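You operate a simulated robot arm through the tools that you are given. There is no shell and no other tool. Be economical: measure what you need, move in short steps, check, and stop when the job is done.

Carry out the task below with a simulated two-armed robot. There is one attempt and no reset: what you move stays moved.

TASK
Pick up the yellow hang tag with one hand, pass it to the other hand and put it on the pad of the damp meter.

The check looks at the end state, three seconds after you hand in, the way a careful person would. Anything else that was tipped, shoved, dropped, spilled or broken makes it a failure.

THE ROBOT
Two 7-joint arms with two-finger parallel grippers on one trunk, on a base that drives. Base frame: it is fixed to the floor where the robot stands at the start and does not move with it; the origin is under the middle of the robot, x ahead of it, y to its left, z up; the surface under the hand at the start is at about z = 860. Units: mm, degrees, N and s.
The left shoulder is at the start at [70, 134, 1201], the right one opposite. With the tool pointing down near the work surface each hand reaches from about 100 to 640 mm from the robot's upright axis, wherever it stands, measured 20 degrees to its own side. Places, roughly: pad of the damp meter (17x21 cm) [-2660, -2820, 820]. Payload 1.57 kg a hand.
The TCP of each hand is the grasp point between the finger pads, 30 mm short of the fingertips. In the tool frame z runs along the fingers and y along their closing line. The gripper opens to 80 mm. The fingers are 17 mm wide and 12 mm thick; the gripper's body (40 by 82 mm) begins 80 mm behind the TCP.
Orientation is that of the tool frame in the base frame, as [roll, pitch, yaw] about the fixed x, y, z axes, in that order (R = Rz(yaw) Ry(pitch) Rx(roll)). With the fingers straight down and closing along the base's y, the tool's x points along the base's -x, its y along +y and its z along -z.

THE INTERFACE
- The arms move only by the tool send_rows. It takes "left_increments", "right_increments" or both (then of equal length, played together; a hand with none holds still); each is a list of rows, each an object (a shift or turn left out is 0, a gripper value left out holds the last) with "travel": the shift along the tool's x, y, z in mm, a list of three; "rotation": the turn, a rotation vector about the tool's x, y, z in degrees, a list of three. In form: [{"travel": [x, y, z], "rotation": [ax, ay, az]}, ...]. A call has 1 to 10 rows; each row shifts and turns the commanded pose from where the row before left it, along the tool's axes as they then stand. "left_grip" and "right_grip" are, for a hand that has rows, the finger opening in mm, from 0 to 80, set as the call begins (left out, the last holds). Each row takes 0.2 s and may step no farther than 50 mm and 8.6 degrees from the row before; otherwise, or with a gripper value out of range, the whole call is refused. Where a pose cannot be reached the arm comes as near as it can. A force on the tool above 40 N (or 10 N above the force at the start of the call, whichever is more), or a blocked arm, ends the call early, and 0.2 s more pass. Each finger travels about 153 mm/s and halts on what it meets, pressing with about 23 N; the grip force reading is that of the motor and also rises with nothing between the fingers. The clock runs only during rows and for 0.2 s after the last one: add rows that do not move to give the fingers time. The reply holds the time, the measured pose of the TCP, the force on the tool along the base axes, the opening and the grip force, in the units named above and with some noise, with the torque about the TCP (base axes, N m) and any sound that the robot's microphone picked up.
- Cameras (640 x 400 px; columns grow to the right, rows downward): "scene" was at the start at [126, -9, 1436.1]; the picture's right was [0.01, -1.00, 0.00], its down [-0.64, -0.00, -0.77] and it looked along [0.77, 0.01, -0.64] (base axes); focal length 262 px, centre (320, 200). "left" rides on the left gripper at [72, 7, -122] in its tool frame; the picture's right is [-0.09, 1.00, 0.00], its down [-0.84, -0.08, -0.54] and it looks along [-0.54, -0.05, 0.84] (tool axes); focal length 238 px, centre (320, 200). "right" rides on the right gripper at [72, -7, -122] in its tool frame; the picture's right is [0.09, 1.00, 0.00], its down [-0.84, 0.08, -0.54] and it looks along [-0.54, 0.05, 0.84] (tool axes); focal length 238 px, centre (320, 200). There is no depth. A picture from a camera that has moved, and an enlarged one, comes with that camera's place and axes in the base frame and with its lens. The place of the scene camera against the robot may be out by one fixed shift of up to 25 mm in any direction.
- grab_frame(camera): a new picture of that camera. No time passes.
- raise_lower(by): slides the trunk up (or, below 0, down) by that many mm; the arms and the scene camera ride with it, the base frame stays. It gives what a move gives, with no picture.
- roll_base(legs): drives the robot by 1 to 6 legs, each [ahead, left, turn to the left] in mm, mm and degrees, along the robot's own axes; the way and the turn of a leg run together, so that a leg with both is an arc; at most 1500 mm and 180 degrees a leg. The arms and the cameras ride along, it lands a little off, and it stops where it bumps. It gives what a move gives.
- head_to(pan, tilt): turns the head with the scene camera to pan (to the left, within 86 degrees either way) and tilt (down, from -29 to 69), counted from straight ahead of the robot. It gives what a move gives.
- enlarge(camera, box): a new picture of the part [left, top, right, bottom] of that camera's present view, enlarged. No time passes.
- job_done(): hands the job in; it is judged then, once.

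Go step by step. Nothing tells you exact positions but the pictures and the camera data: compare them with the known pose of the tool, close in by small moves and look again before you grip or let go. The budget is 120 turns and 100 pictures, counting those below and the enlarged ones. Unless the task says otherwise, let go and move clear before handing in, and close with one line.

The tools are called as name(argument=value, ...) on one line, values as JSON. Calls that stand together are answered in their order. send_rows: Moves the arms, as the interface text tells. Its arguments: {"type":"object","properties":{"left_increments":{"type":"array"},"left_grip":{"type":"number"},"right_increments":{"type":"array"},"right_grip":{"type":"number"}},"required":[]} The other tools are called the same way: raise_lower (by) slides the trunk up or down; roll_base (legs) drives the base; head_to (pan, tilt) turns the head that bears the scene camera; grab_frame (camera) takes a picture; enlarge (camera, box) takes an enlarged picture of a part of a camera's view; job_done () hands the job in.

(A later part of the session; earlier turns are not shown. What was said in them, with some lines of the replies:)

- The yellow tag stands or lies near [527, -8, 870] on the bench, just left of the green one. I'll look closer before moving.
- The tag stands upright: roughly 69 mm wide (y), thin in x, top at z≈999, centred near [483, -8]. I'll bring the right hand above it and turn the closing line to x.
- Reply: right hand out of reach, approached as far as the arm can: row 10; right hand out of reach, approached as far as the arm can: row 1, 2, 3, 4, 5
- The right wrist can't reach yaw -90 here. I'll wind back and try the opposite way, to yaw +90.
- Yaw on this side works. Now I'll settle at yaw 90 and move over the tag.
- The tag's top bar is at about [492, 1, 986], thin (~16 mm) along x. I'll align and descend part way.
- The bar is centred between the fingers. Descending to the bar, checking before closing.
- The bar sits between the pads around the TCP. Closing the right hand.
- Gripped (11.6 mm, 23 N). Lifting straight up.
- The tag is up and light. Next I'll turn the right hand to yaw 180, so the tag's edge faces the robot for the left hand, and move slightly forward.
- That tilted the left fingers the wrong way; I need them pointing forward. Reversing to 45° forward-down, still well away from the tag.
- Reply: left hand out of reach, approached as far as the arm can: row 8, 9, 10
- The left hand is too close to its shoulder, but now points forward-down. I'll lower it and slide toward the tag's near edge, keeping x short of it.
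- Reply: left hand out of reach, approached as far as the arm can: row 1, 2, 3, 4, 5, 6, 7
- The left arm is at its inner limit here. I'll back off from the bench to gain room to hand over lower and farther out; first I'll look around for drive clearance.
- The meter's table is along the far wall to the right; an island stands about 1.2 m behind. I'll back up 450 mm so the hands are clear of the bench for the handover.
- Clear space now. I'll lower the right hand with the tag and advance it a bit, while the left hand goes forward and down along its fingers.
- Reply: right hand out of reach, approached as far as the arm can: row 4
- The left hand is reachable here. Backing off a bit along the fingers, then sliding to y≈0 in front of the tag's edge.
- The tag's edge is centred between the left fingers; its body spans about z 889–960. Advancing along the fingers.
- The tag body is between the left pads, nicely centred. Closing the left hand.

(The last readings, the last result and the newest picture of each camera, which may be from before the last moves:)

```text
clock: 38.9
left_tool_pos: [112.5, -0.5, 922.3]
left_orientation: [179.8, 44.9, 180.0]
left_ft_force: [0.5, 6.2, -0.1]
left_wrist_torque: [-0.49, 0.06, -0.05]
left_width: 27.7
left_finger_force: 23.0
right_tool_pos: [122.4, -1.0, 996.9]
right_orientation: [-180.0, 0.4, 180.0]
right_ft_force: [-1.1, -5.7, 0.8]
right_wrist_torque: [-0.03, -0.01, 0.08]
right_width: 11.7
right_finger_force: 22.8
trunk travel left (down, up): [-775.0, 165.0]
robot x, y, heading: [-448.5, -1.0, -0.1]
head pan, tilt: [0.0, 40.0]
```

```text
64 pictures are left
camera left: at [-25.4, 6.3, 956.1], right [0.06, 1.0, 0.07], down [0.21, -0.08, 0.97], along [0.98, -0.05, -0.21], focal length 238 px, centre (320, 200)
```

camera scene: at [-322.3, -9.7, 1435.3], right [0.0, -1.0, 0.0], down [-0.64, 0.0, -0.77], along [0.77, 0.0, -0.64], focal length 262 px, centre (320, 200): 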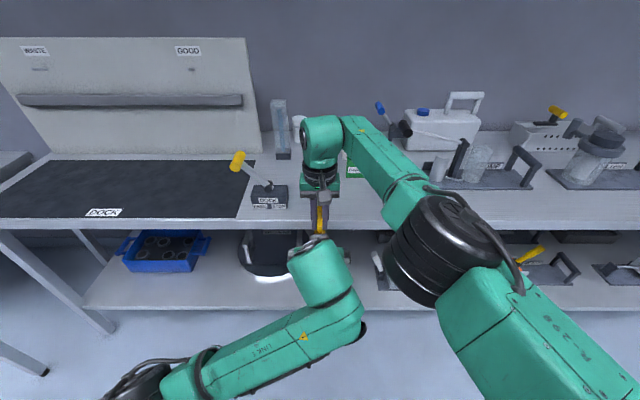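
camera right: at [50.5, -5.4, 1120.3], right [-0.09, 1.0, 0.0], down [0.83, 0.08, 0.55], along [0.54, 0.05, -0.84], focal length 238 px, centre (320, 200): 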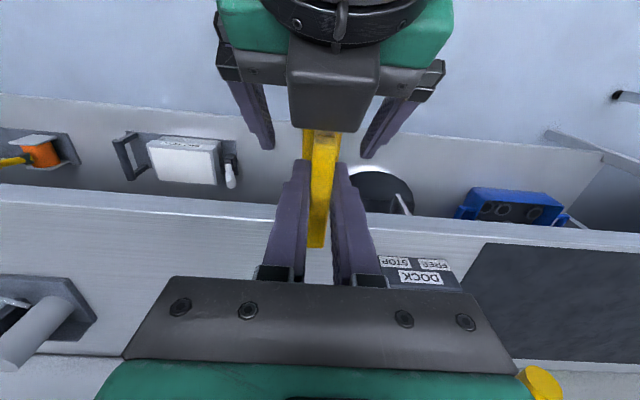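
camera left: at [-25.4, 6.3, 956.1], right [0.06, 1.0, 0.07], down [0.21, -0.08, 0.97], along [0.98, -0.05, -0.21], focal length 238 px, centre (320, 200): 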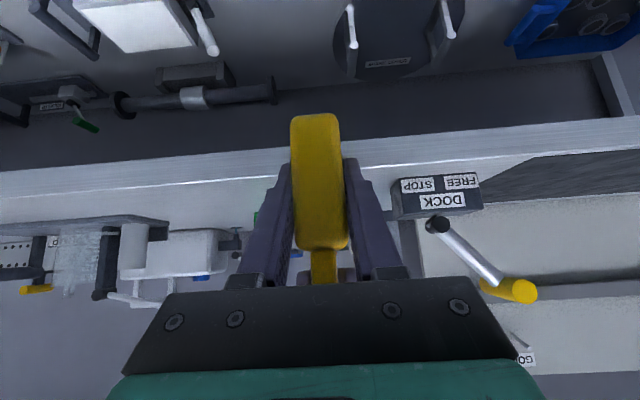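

Both hands hold it. Releasing the right hand and lifting it clear.

send_rows(right_increments=[{}, {}, {}], right_grip=60)

send_rows(right_increments=[{"travel": [0, 0, -20]}, {"travel": [0, 0, -30]}, {"travel": [0, 0, -40]}, {"travel": [0, 0, -40]}, {"travel": [0, -30, -20]}, {"travel": [0, -40, 0]}, {"travel": [0, -40, 0]}, {"travel": [0, -40, 0]}])

grab_frame(camera="left")

grab_frame(camera="scene")

```text
clock: 39.7
left_tool_pos: [111.5, -1.4, 921.7]
left_orientation: [179.8, 44.9, 179.9]
left_ft_force: [-0.1, -0.2, -0.6]
left_wrist_torque: [-0.02, -0.01, 0.03]
left_width: 27.6
left_finger_force: 23.2
right_tool_pos: [122.2, 0.4, 997.1]
right_orientation: [180.0, 0.4, -179.9]
right_ft_force: [0.0, -0.5, 0.2]
right_wrist_torque: [0.01, -0.02, -0.04]
right_width: 60.1
right_finger_force: 0.0
trunk travel left (down, up): [-775.0, 165.0]
robot x, y, heading: [-448.8, -1.1, 0.4]
head pan, tilt: [0.0, 40.0]
```

```text
clock: 41.5
left_tool_pos: [111.1, -2.5, 921.8]
left_orientation: [179.7, 44.9, 179.9]
left_ft_force: [0.3, -0.9, 0.4]
left_wrist_torque: [0.0, -0.04, -0.02]
left_width: 27.7
left_finger_force: 23.4
right_tool_pos: [113.1, -156.6, 1123.3]
right_orientation: [179.8, 0.3, -179.9]
right_ft_force: [-0.2, 0.0, 0.2]
right_wrist_torque: [0.03, 0.01, 0.0]
right_width: 60.0
right_finger_force: 0.0
right hand out of reach, approached as far as the arm can: row 2, 3, 4
trunk travel left (down, up): [-775.0, 165.0]
robot x, y, heading: [-451.9, 1.5, -0.1]
head pan, tilt: [0.0, 40.0]
```

```text
63 pictures are left
camera left: at [-25.6, 4.2, 956.2], right [0.06, 1.0, 0.07], down [0.21, -0.08, 0.97], along [0.98, -0.05, -0.21], focal length 238 px, centre (320, 200)
```

left: 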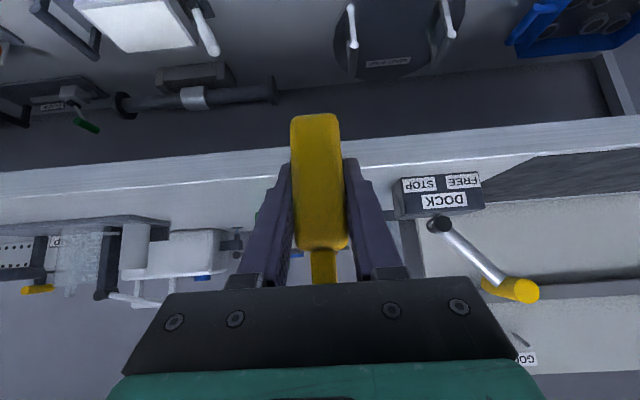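

```text
62 pictures are left
camera scene: at [-322.5, -12.4, 1435.3], right [0.0, -1.0, 0.0], down [-0.64, 0.0, -0.77], along [0.77, 0.0, -0.64], focal length 262 px, centre (320, 200)
```

scene: 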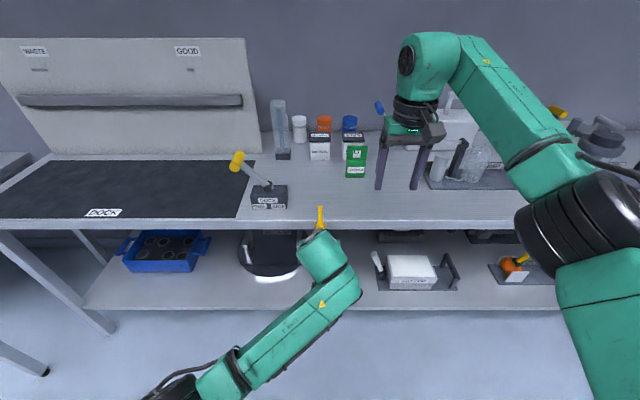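

The left hand alone holds the tag firmly. I'll raise the trunk, tuck the right arm, and look around for the route.

raise_lower(by=150)

send_rows(right_increments=[{"travel": [40, 0, 0]}, {"travel": [40, -20, 0]}, {"travel": [40, -30, 0]}, {"travel": [20, -30, 0]}, {}])

head_to(pan=-86, tilt=15)

grab_frame(camera="scene")

```text
clock: 43.3
left_tool_pos: [111.7, 0.6, 1071.0]
left_orientation: [179.9, 45.0, 179.9]
left_ft_force: [-0.9, 0.0, -0.6]
left_wrist_torque: [0.01, 0.01, 0.02]
left_width: 27.6
left_finger_force: 23.2
right_tool_pos: [113.9, -153.5, 1272.5]
right_orientation: [179.9, 0.3, -179.9]
right_ft_force: [0.4, 0.0, 0.1]
right_wrist_torque: [0.01, -0.02, 0.03]
right_width: 59.7
right_finger_force: 0.1
trunk travel left (down, up): [-925.0, 15.0]
robot x, y, heading: [-449.1, 1.6, -0.0]
head pan, tilt: [0.0, 40.0]
```

```text
clock: 44.5
left_tool_pos: [113.5, -0.4, 1072.1]
left_orientation: [179.9, 44.9, -180.0]
left_ft_force: [-0.8, 0.3, -1.0]
left_wrist_torque: [0.01, 0.03, 0.01]
left_width: 27.4
left_finger_force: 23.2
right_tool_pos: [-26.5, -232.9, 1271.7]
right_orientation: [179.9, 0.2, -179.9]
right_ft_force: [-0.7, 0.2, 0.1]
right_wrist_torque: [0.0, -0.01, 0.02]
right_width: 59.9
right_finger_force: 0.1
trunk travel left (down, up): [-925.0, 15.0]
robot x, y, heading: [-451.9, -0.9, 0.0]
head pan, tilt: [0.0, 40.0]
```

```text
clock: 46.1
left_tool_pos: [111.3, -0.9, 1071.5]
left_orientation: [180.0, 44.8, -180.0]
left_ft_force: [-0.1, -0.6, -1.2]
left_wrist_torque: [0.01, 0.03, -0.02]
left_width: 27.9
left_finger_force: 22.8
right_tool_pos: [-25.8, -233.9, 1271.3]
right_orientation: [179.9, 0.3, -179.9]
right_ft_force: [-0.1, 0.0, -0.1]
right_wrist_torque: [-0.01, -0.02, -0.02]
right_width: 59.9
right_finger_force: 0.0
trunk travel left (down, up): [-925.0, 15.0]
robot x, y, heading: [-447.4, 1.2, -0.1]
head pan, tilt: [-85.9, 15.0]
```

```text
61 pictures are left
camera scene: at [-400.9, -102.9, 1624.8], right [-1.0, -0.07, 0.0], down [-0.02, 0.26, -0.97], along [0.07, -0.96, -0.26], focal length 262 px, centre (320, 200)
```

scene: 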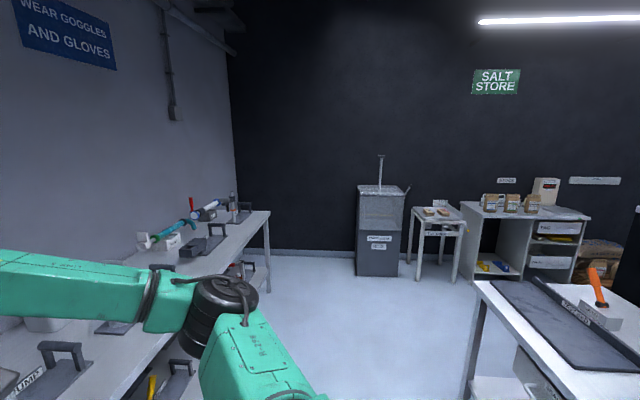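

Route: turn right 90°, go along the aisle past the island corner (~[-1110, -1310]), then strafe to the meter table. First the turn and part of the aisle.

roll_base(legs=[[0, 0, -90], [950, 0, 0], [900, 0, 0]])

head_to(pan=-60, tilt=25)

grab_frame(camera="scene")

```text
clock: 59.2
left_tool_pos: [-448.5, -2405.2, 1072.1]
left_orientation: [179.9, 45.0, 90.1]
left_ft_force: [0.9, 0.1, -1.2]
left_wrist_torque: [0.0, 0.0, 0.01]
left_width: 27.8
left_finger_force: 22.8
right_tool_pos: [-680.7, -2266.1, 1271.5]
right_orientation: [180.0, 0.3, 90.2]
right_ft_force: [0.4, 0.0, 0.5]
right_wrist_torque: [0.02, 0.01, 0.03]
right_width: 59.9
right_finger_force: 0.0
trunk travel left (down, up): [-925.0, 15.0]
robot x, y, heading: [-446.4, -1844.3, -89.8]
head pan, tilt: [-85.9, 15.0]
```

```text
clock: 60.1
left_tool_pos: [-447.6, -2405.5, 1072.8]
left_orientation: [179.8, 44.9, 90.1]
left_ft_force: [-0.4, -0.3, -0.6]
left_wrist_torque: [0.04, 0.02, 0.02]
left_width: 27.8
left_finger_force: 23.3
right_tool_pos: [-681.7, -2269.1, 1271.4]
right_orientation: [179.9, 0.4, 90.2]
right_ft_force: [0.6, 0.4, -1.0]
right_wrist_torque: [0.0, 0.05, 0.02]
right_width: 60.2
right_finger_force: 0.1
trunk travel left (down, up): [-925.0, 15.0]
robot x, y, heading: [-447.4, -1850.4, -89.9]
head pan, tilt: [-60.0, 25.0]
```

```text
60 pictures are left
camera scene: at [-537.3, -1952.4, 1608.6], right [-0.5, 0.87, 0.0], down [0.37, 0.21, -0.91], along [-0.78, -0.45, -0.42], focal length 262 px, centre (320, 200)
```

scene: 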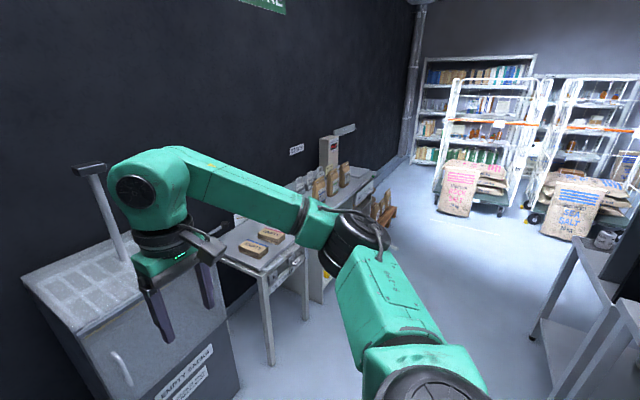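

The aisle is clear. I'll back up slightly to keep the tag clear of the machine, then strafe right along the wall furniture.

roll_base(legs=[[-80, 0, 0], [0, -1100, 0], [0, -1100, 0]])

head_to(pan=0, tilt=35)

grab_frame(camera="scene")

```text
clock: 71.6
left_tool_pos: [-2646.1, -2329.6, 1072.6]
left_orientation: [179.8, 45.0, 90.1]
left_ft_force: [0.2, 0.5, -1.2]
left_wrist_torque: [-0.04, 0.04, 0.01]
left_width: 27.8
left_finger_force: 23.3
right_tool_pos: [-2881.1, -2191.7, 1272.1]
right_orientation: [179.9, 0.5, 90.2]
right_ft_force: [0.3, 0.5, -0.1]
right_wrist_torque: [-0.01, 0.06, 0.0]
right_width: 60.0
right_finger_force: 0.0
trunk travel left (down, up): [-925.0, 15.0]
robot x, y, heading: [-2646.5, -1767.5, -90.2]
head pan, tilt: [-60.0, 25.0]
```

```text
clock: 72.9
left_tool_pos: [-2647.2, -2328.7, 1071.4]
left_orientation: [179.9, 44.9, 90.1]
left_ft_force: [0.2, 0.0, 0.2]
left_wrist_torque: [0.02, -0.02, 0.01]
left_width: 27.4
left_finger_force: 23.2
right_tool_pos: [-2880.6, -2190.9, 1270.9]
right_orientation: [179.9, 0.4, 90.1]
right_ft_force: [0.4, -0.4, -0.1]
right_wrist_torque: [-0.05, -0.01, 0.01]
right_width: 60.0
right_finger_force: 0.1
trunk travel left (down, up): [-925.0, 15.0]
robot x, y, heading: [-2643.0, -1769.8, -90.1]
head pan, tilt: [0.0, 35.0]
```

```text
59 pictures are left
camera scene: at [-2656.5, -1917.4, 1592.9], right [-1.0, 0.0, 0.0], down [0.0, 0.57, -0.82], along [0.0, -0.82, -0.57], focal length 262 px, centre (320, 200)
```

scene: 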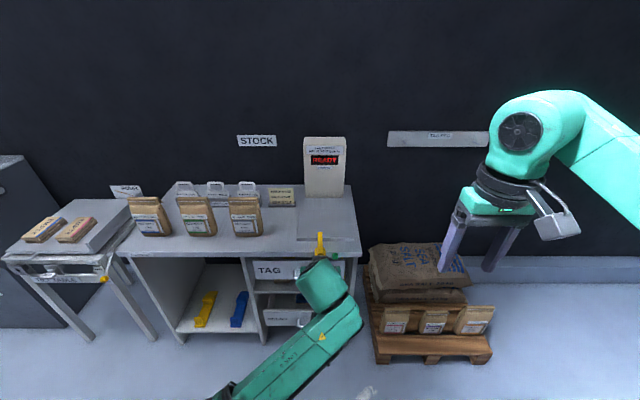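

The damp meter stands ahead, display at the back and a pad in front of it, partly behind the tag. Looking closer.

enlarge(camera="scene", box=[240, 120, 400, 270])

grab_frame(camera="left")

grab_frame(camera="right")

```text
2.67 times, centred on (320, 195) of scene
camera zoom: at [-2656.5, -1917.4, 1592.9], right [-1.0, 0.0, 0.0], down [0.0, 0.57, -0.82], along [0.0, -0.82, -0.57], focal length 699 px, centre (320, 213)
```

zoom: 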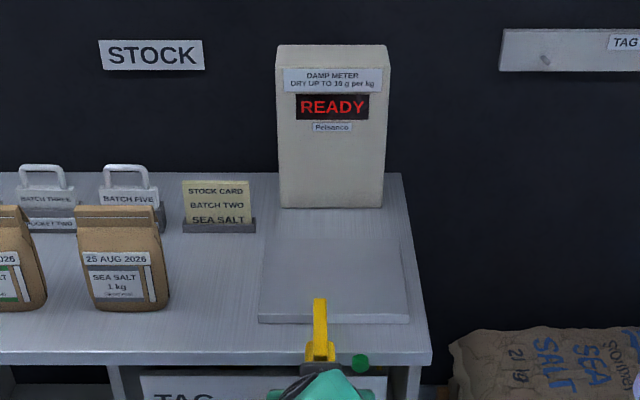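

```text
57 pictures are left
camera left: at [-2641.6, -2191.9, 1106.2], right [1.0, -0.06, 0.07], down [-0.08, -0.21, 0.97], along [-0.05, -0.98, -0.21], focal length 238 px, centre (320, 200)
```

left: 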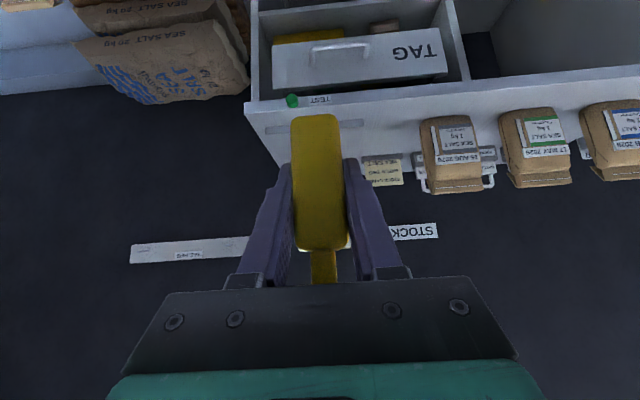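

```text
56 pictures are left
camera right: at [-2887.2, -2117.6, 1394.5], right [1.0, 0.09, 0.0], down [0.08, -0.83, 0.55], along [0.05, -0.54, -0.84], focal length 238 px, centre (320, 200)
```

right: 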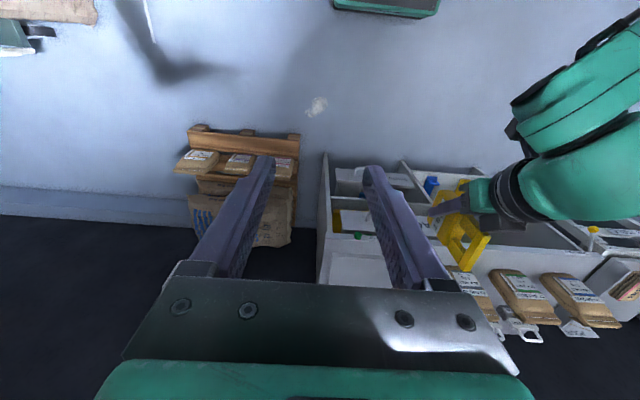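

Button and table give: table front at y≈-2720, pad centre about [-2670, -2840, 820], display behind it. I'll drive ahead most of the way with the tag held well above, then look again.

roll_base(legs=[[380, -24, 0]])

head_to(pan=0, tilt=45)

grab_frame(camera="scene")

grab_frame(camera="left")

grab_frame(camera="right")

```text
clock: 75.3
left_tool_pos: [-2669.6, -2709.5, 1072.4]
left_orientation: [179.8, 45.1, 90.2]
left_ft_force: [-0.1, -0.5, 0.2]
left_wrist_torque: [0.01, 0.01, 0.02]
left_width: 27.7
left_finger_force: 23.0
right_tool_pos: [-2904.7, -2571.6, 1272.6]
right_orientation: [179.9, 0.5, 90.3]
right_ft_force: [0.2, 0.4, 0.1]
right_wrist_torque: [-0.02, 0.01, 0.01]
right_width: 60.2
right_finger_force: 0.0
trunk travel left (down, up): [-925.0, 15.0]
robot x, y, heading: [-2671.4, -2149.7, -89.9]
head pan, tilt: [0.0, 35.0]
```

```text
clock: 76.1
left_tool_pos: [-2668.6, -2710.5, 1071.6]
left_orientation: [179.8, 44.9, 90.0]
left_ft_force: [0.0, -0.4, 0.3]
left_wrist_torque: [0.02, 0.05, 0.03]
left_width: 27.9
left_finger_force: 23.2
right_tool_pos: [-2903.2, -2573.8, 1272.4]
right_orientation: [179.9, 0.3, 90.2]
right_ft_force: [-0.4, 0.3, 0.1]
right_wrist_torque: [0.02, 0.01, 0.01]
right_width: 59.8
right_finger_force: 0.1
trunk travel left (down, up): [-925.0, 15.0]
robot x, y, heading: [-2667.6, -2153.1, -90.0]
head pan, tilt: [0.0, 45.0]
```

```text
55 pictures are left
camera scene: at [-2679.5, -2292.4, 1578.1], right [-1.0, 0.0, 0.0], down [0.0, 0.71, -0.71], along [0.0, -0.71, -0.71], focal length 262 px, centre (320, 200)
```

scene: 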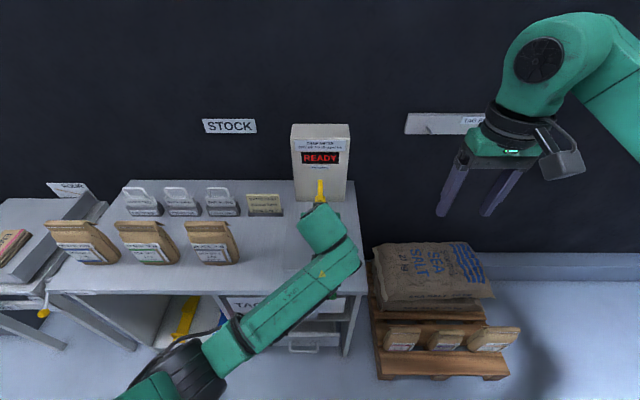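

```text
54 pictures are left
camera left: at [-2664.2, -2573.5, 1106.1], right [1.0, -0.06, 0.07], down [-0.08, -0.21, 0.97], along [-0.04, -0.98, -0.21], focal length 238 px, centre (320, 200)
```

left: 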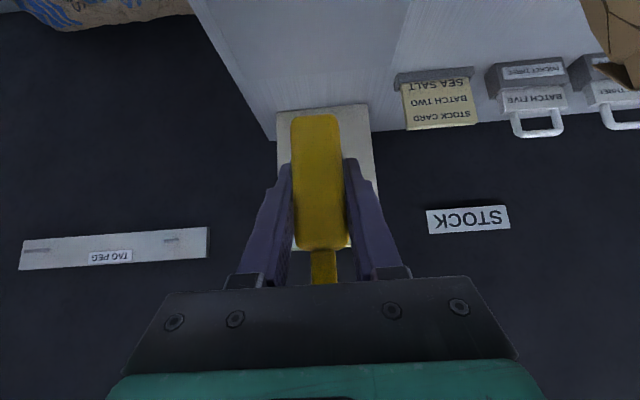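

```text
53 pictures are left
camera right: at [-2910.0, -2499.7, 1394.6], right [1.0, 0.1, 0.0], down [0.08, -0.83, 0.55], along [0.05, -0.54, -0.84], focal length 238 px, centre (320, 200)
```

right: 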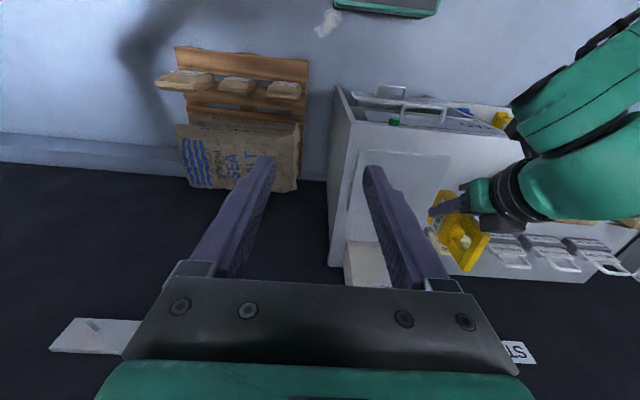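

enlarge(camera="right", box=[320, 80, 520, 290])

enlarge(camera="left", box=[180, 0, 480, 190])

```text
1.90 times, centred on (420, 185) of right
camera zoom: at [-2910.0, -2499.7, 1394.6], right [1.0, 0.1, 0.0], down [0.08, -0.83, 0.55], along [0.05, -0.54, -0.84], focal length 454 px, centre (130, 229)
```

zoom: 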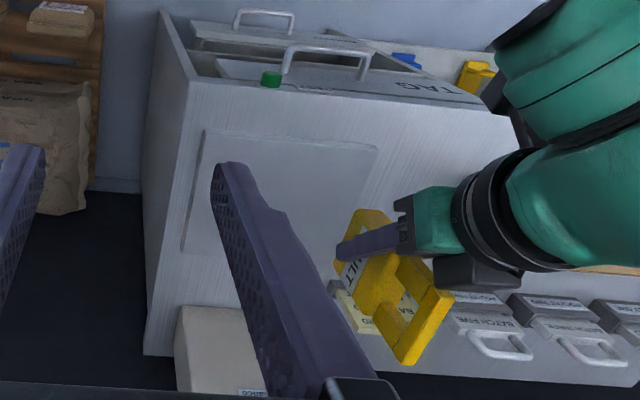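

```text
2.11 times, centred on (330, 95) of left
camera zoom: at [-2664.2, -2573.5, 1106.1], right [1.0, -0.06, 0.07], down [-0.08, -0.21, 0.97], along [-0.04, -0.98, -0.21], focal length 502 px, centre (299, 421)
```

zoom: 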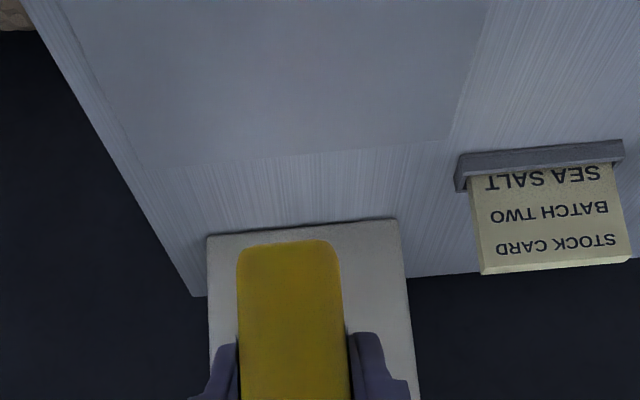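

Triangulated pad: x −2790…−2548, y −2707…−2911, top z≈818. The tag is aligned in x; I'll drive 90 mm ahead, lower the trunk part-way, and check.

roll_base(legs=[[92, 0, 0]])

raise_lower(by=-130)

grab_frame(camera="scene")

grab_frame(camera="right")

grab_frame(camera="left")

```text
clock: 77.2
left_tool_pos: [-2669.5, -2797.8, 1075.3]
left_orientation: [180.0, 45.2, 90.1]
left_ft_force: [0.3, 0.0, -1.4]
left_wrist_torque: [0.0, 0.02, -0.01]
left_width: 27.8
left_finger_force: 22.5
right_tool_pos: [-2903.5, -2658.7, 1274.2]
right_orientation: [179.9, 0.8, 90.3]
right_ft_force: [0.6, 0.3, 0.7]
right_wrist_torque: [-0.02, 0.03, 0.0]
right_width: 60.3
right_finger_force: 0.1
trunk travel left (down, up): [-925.0, 15.0]
robot x, y, heading: [-2670.0, -2239.5, -89.9]
head pan, tilt: [0.0, 45.0]
```

```text
clock: 78.8
left_tool_pos: [-2669.1, -2803.0, 941.8]
left_orientation: [180.0, 44.9, 90.1]
left_ft_force: [-0.1, 1.1, -0.8]
left_wrist_torque: [-0.01, 0.0, -0.05]
left_width: 27.7
left_finger_force: 23.3
right_tool_pos: [-2904.1, -2664.3, 1141.2]
right_orientation: [179.9, 0.4, 90.3]
right_ft_force: [0.1, -0.2, -0.5]
right_wrist_torque: [0.0, 0.02, -0.01]
right_width: 60.1
right_finger_force: 0.1
trunk travel left (down, up): [-795.0, 145.0]
robot x, y, heading: [-2667.1, -2239.8, -89.7]
head pan, tilt: [0.0, 45.0]
```

```text
50 pictures are left
camera scene: at [-2679.3, -2384.1, 1448.1], right [-1.0, 0.0, 0.0], down [0.0, 0.71, -0.71], along [0.0, -0.71, -0.71], focal length 262 px, centre (320, 200)
```

scene: 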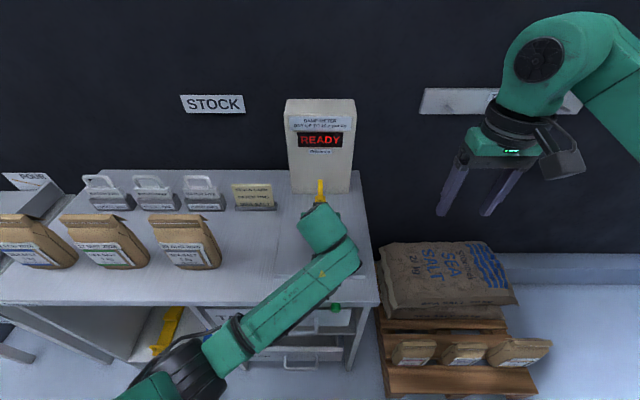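

```text
49 pictures are left
camera right: at [-2909.7, -2591.4, 1264.7], right [1.0, 0.1, 0.0], down [0.08, -0.83, 0.55], along [0.05, -0.55, -0.84], focal length 238 px, centre (320, 200)
```

right: 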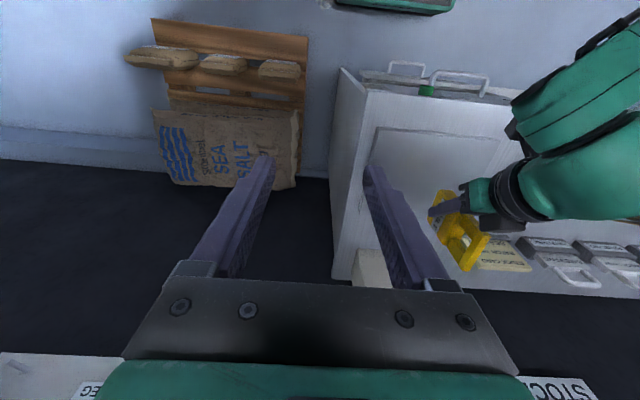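

```text
48 pictures are left
camera left: at [-2664.1, -2665.2, 976.2], right [1.0, -0.06, 0.07], down [-0.08, -0.21, 0.97], along [-0.05, -0.98, -0.21], focal length 238 px, centre (320, 200)
```

left: 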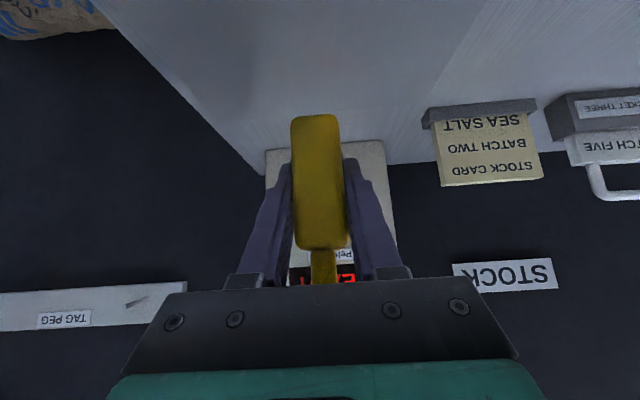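

All clear. Lowering 50 mm more by trunk, then small arm steps down.

raise_lower(by=-50)

grab_frame(camera="right")

enlarge(camera="scene", box=[220, 120, 420, 300])

```text
clock: 79.7
left_tool_pos: [-2669.6, -2803.2, 892.4]
left_orientation: [180.0, 44.9, 90.1]
left_ft_force: [0.1, 0.5, -1.1]
left_wrist_torque: [0.0, 0.03, -0.01]
left_width: 28.0
left_finger_force: 23.2
right_tool_pos: [-2903.2, -2665.8, 1091.6]
right_orientation: [179.9, 0.4, 90.3]
right_ft_force: [0.0, 0.4, -0.3]
right_wrist_torque: [0.0, 0.02, -0.02]
right_width: 60.2
right_finger_force: 0.0
trunk travel left (down, up): [-745.0, 195.0]
robot x, y, heading: [-2666.4, -2242.0, -89.8]
head pan, tilt: [0.0, 45.0]
```

```text
47 pictures are left
camera right: at [-2909.7, -2591.3, 1214.7], right [1.0, 0.1, 0.0], down [0.08, -0.83, 0.55], along [0.05, -0.55, -0.84], focal length 238 px, centre (320, 200)
```

right: 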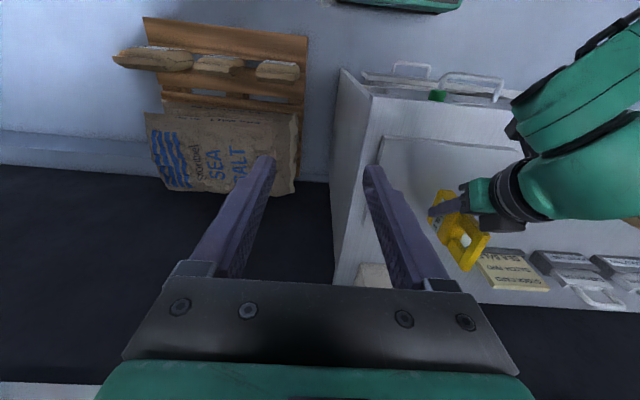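

```text
2.22 times, centred on (320, 210) of scene
camera zoom: at [-2679.2, -2384.0, 1398.0], right [-1.0, 0.0, 0.0], down [0.0, 0.71, -0.71], along [0.0, -0.71, -0.71], focal length 582 px, centre (320, 178)
```

zoom: 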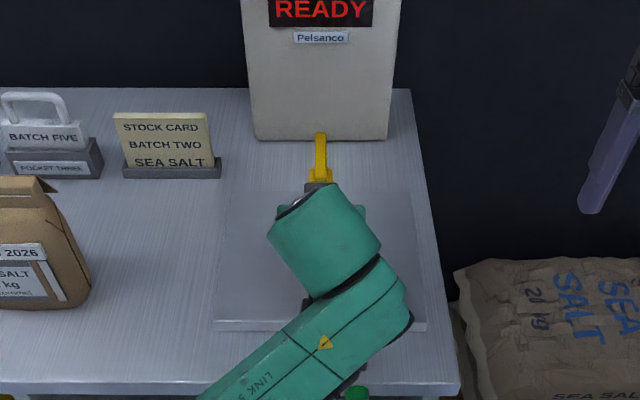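

The tag is roughly 30–40 mm above the pad. Lowering in small steps, watching the force.

send_rows(left_increments=[{"travel": [4.2, 0, 4.2]}, {"travel": [4.2, 0, 4.2]}, {"travel": [4.2, 0, 4.2]}, {"travel": [3, 0, 3]}, {}])

grab_frame(camera="left")

enlarge(camera="right", box=[360, 80, 520, 280])

```text
clock: 80.9
left_tool_pos: [-2669.6, -2803.0, 869.7]
left_orientation: [179.9, 44.9, 90.2]
left_ft_force: [0.0, 0.6, -1.5]
left_wrist_torque: [0.04, 0.01, 0.03]
left_width: 27.6
left_finger_force: 22.9
right_tool_pos: [-2902.9, -2666.0, 1091.7]
right_orientation: [179.9, 0.4, 90.3]
right_ft_force: [0.2, 0.1, -0.4]
right_wrist_torque: [-0.01, 0.0, 0.0]
right_width: 60.1
right_finger_force: 0.0
trunk travel left (down, up): [-745.0, 195.0]
robot x, y, heading: [-2668.0, -2244.4, -89.8]
head pan, tilt: [0.0, 45.0]
```

```text
45 pictures are left
camera left: at [-2664.0, -2665.5, 903.9], right [1.0, -0.06, 0.07], down [-0.08, -0.21, 0.97], along [-0.05, -0.98, -0.21], focal length 238 px, centre (320, 200)
```

left: 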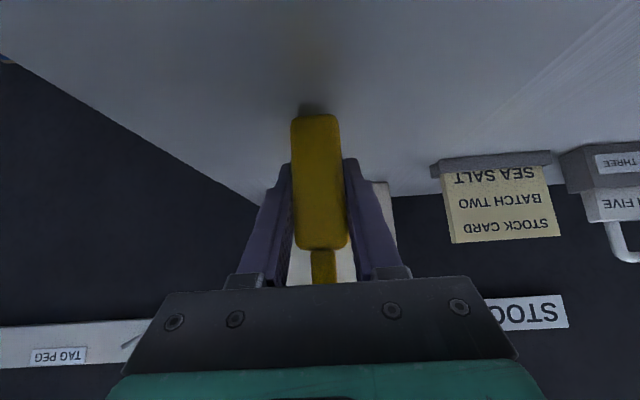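

```text
2.00 times, centred on (440, 180) of right
camera zoom: at [-2909.7, -2591.5, 1214.7], right [1.0, 0.1, 0.0], down [0.08, -0.83, 0.55], along [0.05, -0.55, -0.84], focal length 477 px, centre (80, 240)
```

zoom: 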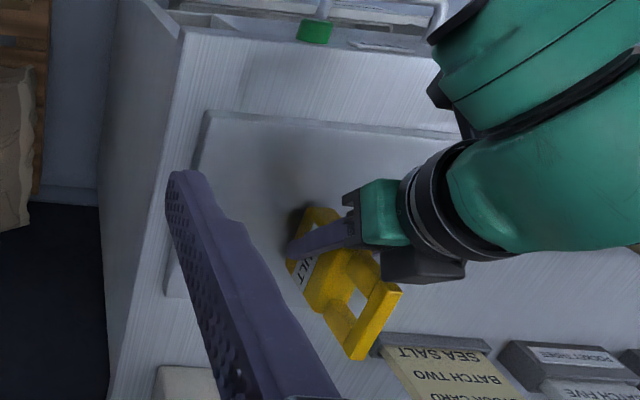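

Contact shadow is close. A few 3 mm steps.

send_rows(left_increments=[{"travel": [2.1, 0, 2.1]}, {"travel": [2.1, 0, 2.1]}, {}])

enlarge(camera="left", box=[240, 70, 400, 170])

```text
clock: 81.7
left_tool_pos: [-2669.2, -2803.7, 864.6]
left_orientation: [179.7, 44.9, 90.2]
left_ft_force: [-0.3, -0.2, -0.9]
left_wrist_torque: [0.0, 0.0, -0.02]
left_width: 27.9
left_finger_force: 22.5
right_tool_pos: [-2903.6, -2664.9, 1092.0]
right_orientation: [179.9, 0.4, 90.3]
right_ft_force: [0.3, 0.4, 0.3]
right_wrist_torque: [0.02, 0.02, -0.04]
right_width: 59.9
right_finger_force: 0.0
trunk travel left (down, up): [-745.0, 195.0]
robot x, y, heading: [-2670.4, -2243.5, -89.9]
head pan, tilt: [0.0, 45.0]
```

```text
4.00 times, centred on (320, 120) of left
camera zoom: at [-2664.1, -2665.2, 898.0], right [1.0, -0.06, 0.07], down [-0.08, -0.21, 0.97], along [-0.05, -0.98, -0.21], focal length 953 px, centre (320, 520)
```

zoom: 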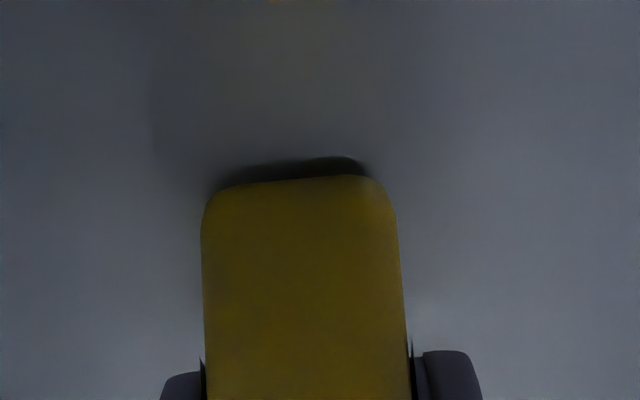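

send_rows(left_increments=[{"travel": [1.4, 0, 1.4]}, {"travel": [1.4, 0, 1.4]}, {}])

enlarge(camera="left", box=[240, 70, 400, 170])

```text
clock: 82.5
left_tool_pos: [-2670.5, -2802.6, 862.7]
left_orientation: [179.9, 45.2, 90.2]
left_ft_force: [-0.5, -2.3, 12.2]
left_wrist_torque: [0.14, 0.01, 0.03]
left_width: 27.6
left_finger_force: 23.6
right_tool_pos: [-2903.1, -2664.4, 1092.3]
right_orientation: [180.0, 0.6, 90.2]
right_ft_force: [-0.1, 0.2, 0.0]
right_wrist_torque: [0.0, -0.01, -0.02]
right_width: 60.0
right_finger_force: 0.1
trunk travel left (down, up): [-745.0, 195.0]
robot x, y, heading: [-2669.0, -2241.6, -89.6]
head pan, tilt: [0.0, 45.0]
```

```text
4.00 times, centred on (320, 120) of left
camera zoom: at [-2664.5, -2664.8, 896.1], right [1.0, -0.06, 0.07], down [-0.08, -0.2, 0.98], along [-0.05, -0.98, -0.21], focal length 953 px, centre (320, 520)
```

zoom: 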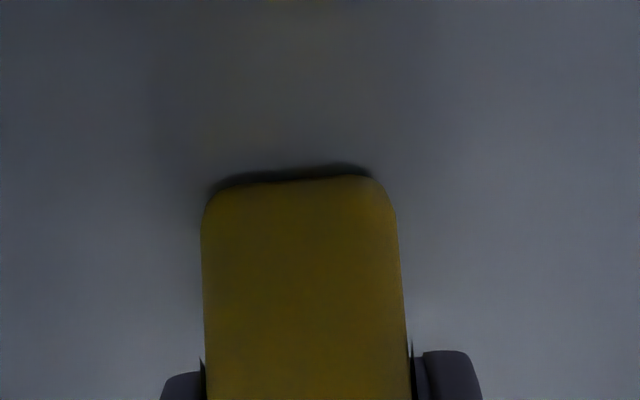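

Contact (12 N up). Easing up a millimetre, then opening the left hand.

send_rows(left_increments=[{"travel": [-0.9, 0, -0.9]}, {}])

send_rows(left_increments=[{}, {}, {}], left_grip=60)

grab_frame(camera="left")

```text
clock: 83.1
left_tool_pos: [-2669.9, -2802.9, 862.1]
left_orientation: [180.0, 45.0, 90.2]
left_ft_force: [-0.2, -4.3, 11.4]
left_wrist_torque: [0.08, -0.01, -0.02]
left_width: 27.7
left_finger_force: 23.3
right_tool_pos: [-2903.9, -2665.3, 1092.6]
right_orientation: [179.9, 0.3, 90.2]
right_ft_force: [-0.1, -0.5, -0.2]
right_wrist_torque: [0.02, -0.01, 0.0]
right_width: 60.1
right_finger_force: 0.0
trunk travel left (down, up): [-745.0, 195.0]
robot x, y, heading: [-2670.0, -2241.6, -89.9]
head pan, tilt: [0.0, 45.0]
```

```text
clock: 83.9
left_tool_pos: [-2669.7, -2803.0, 860.4]
left_orientation: [179.7, 44.8, 90.1]
left_ft_force: [-0.8, -0.6, 0.3]
left_wrist_torque: [-0.02, 0.03, 0.0]
left_width: 60.0
left_finger_force: 0.1
right_tool_pos: [-2904.3, -2665.7, 1092.3]
right_orientation: [179.9, 0.3, 90.3]
right_ft_force: [0.1, -0.6, -0.6]
right_wrist_torque: [0.01, -0.03, -0.02]
right_width: 60.1
right_finger_force: 0.1
trunk travel left (down, up): [-745.0, 195.0]
robot x, y, heading: [-2672.2, -2243.0, -89.9]
head pan, tilt: [0.0, 45.0]
```

```text
41 pictures are left
camera left: at [-2664.2, -2665.1, 895.4], right [1.0, -0.06, 0.07], down [-0.08, -0.21, 0.97], along [-0.05, -0.98, -0.22], focal length 238 px, centre (320, 200)
```

left: 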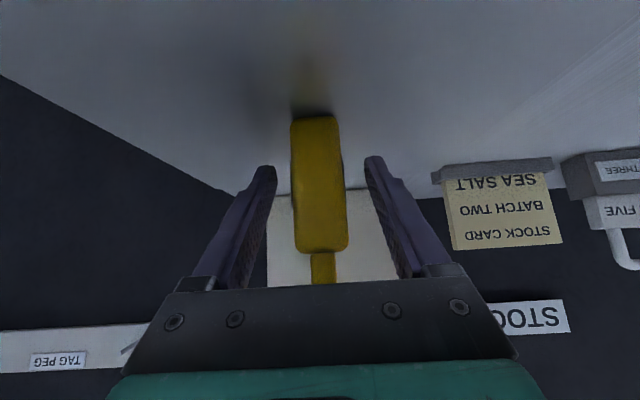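

The tag stands on the pad. Opening wider and backing the fingers out along their axis in small steps.

send_rows(left_increments=[{}, {}, {"travel": [0, 0, -15]}, {"travel": [0, 0, -15]}, {"travel": [0, 0, -15]}, {}], left_grip=80)

grab_frame(camera="left")

```text
clock: 85.3
left_tool_pos: [-2669.8, -2771.2, 892.9]
left_orientation: [179.9, 44.9, 90.2]
left_ft_force: [0.2, -0.7, 0.0]
left_wrist_torque: [0.03, 0.01, -0.01]
left_width: 80.1
left_finger_force: 0.1
right_tool_pos: [-2903.2, -2664.3, 1091.2]
right_orientation: [179.8, 0.4, 90.1]
right_ft_force: [-0.2, 0.1, 0.1]
right_wrist_torque: [0.0, 0.02, 0.02]
right_width: 59.9
right_finger_force: 0.1
trunk travel left (down, up): [-745.0, 195.0]
robot x, y, heading: [-2668.2, -2243.4, -89.9]
head pan, tilt: [0.0, 45.0]
```

```text
40 pictures are left
camera left: at [-2663.8, -2633.3, 927.6], right [1.0, -0.06, 0.07], down [-0.08, -0.21, 0.97], along [-0.04, -0.98, -0.21], focal length 238 px, centre (320, 200)
```

left: 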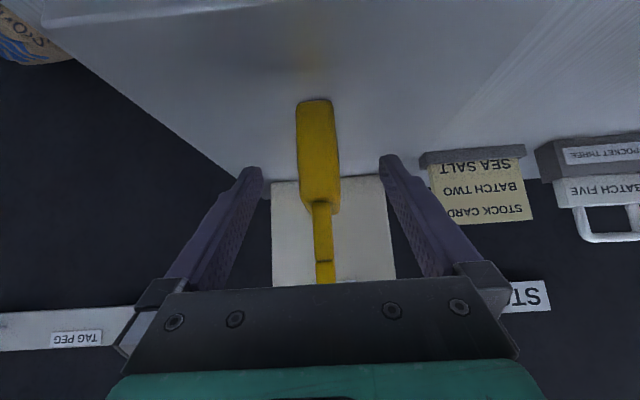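

The fingers are nearly past the tag's edge. Backing the base straight out, then a final check.

roll_base(legs=[[-300, 0, 0]])

grab_frame(camera="left")

head_to(pan=0, tilt=35)

grab_frame(camera="scene")

```text
clock: 87.3
left_tool_pos: [-2669.0, -2469.9, 893.1]
left_orientation: [179.8, 44.8, 90.1]
left_ft_force: [0.4, 0.0, 1.0]
left_wrist_torque: [0.0, -0.03, -0.02]
left_width: 80.1
left_finger_force: 0.1
right_tool_pos: [-2903.8, -2364.0, 1090.9]
right_orientation: [179.9, 0.4, 90.2]
right_ft_force: [0.0, 0.5, 0.1]
right_wrist_torque: [-0.02, 0.02, 0.01]
right_width: 60.1
right_finger_force: 0.1
trunk travel left (down, up): [-745.0, 195.0]
robot x, y, heading: [-2673.2, -1941.9, -89.7]
head pan, tilt: [0.0, 45.0]
```

```text
39 pictures are left
camera left: at [-2664.6, -2332.3, 927.2], right [1.0, -0.06, 0.07], down [-0.08, -0.21, 0.97], along [-0.05, -0.98, -0.22], focal length 238 px, centre (320, 200)
```

left: 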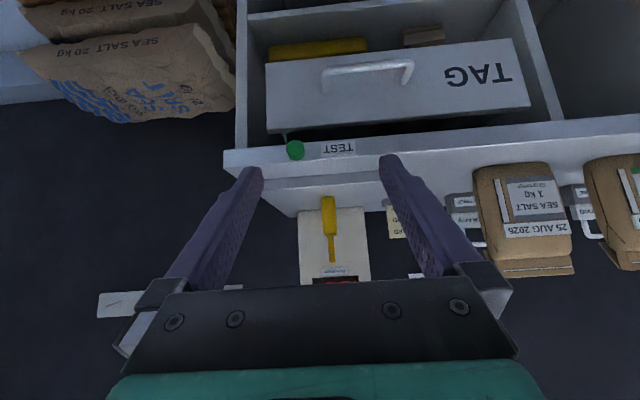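

```text
clock: 88.0
left_tool_pos: [-2669.7, -2469.1, 894.1]
left_orientation: [179.8, 44.9, 90.1]
left_ft_force: [-1.0, -0.3, -0.4]
left_wrist_torque: [0.01, -0.03, -0.02]
left_width: 79.9
left_finger_force: 0.1
right_tool_pos: [-2904.1, -2363.4, 1091.9]
right_orientation: [179.9, 0.3, 90.3]
right_ft_force: [0.7, 0.6, -0.1]
right_wrist_torque: [-0.04, 0.02, 0.01]
right_width: 59.8
right_finger_force: 0.1
trunk travel left (down, up): [-745.0, 195.0]
robot x, y, heading: [-2670.4, -1939.0, -89.8]
head pan, tilt: [0.0, 35.0]
```

```text
38 pictures are left
camera scene: at [-2679.9, -2088.5, 1412.9], right [-1.0, 0.0, 0.0], down [0.0, 0.57, -0.82], along [0.0, -0.82, -0.57], focal length 262 px, centre (320, 200)
```

scene: 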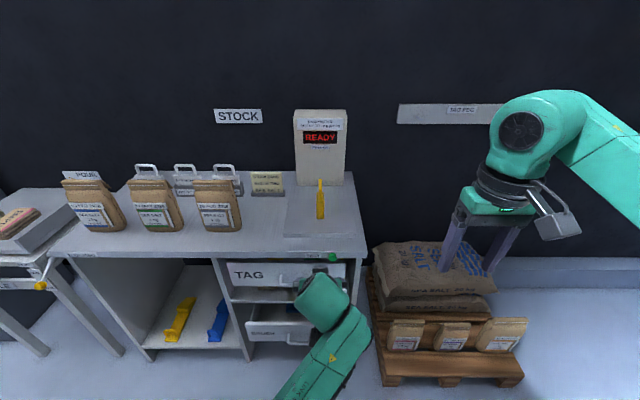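

The yellow tag stands upright in the middle of the damp meter's pad, and both hands are empty and clear. Nothing else on the table has moved, so I'm handing in.

job_done()

```text
The job is handed in.
```

The right hand picked up the yellow hang tag and passed it in the air to the left hand, which stood it upright near the middle of the damp meter's pad and let go.
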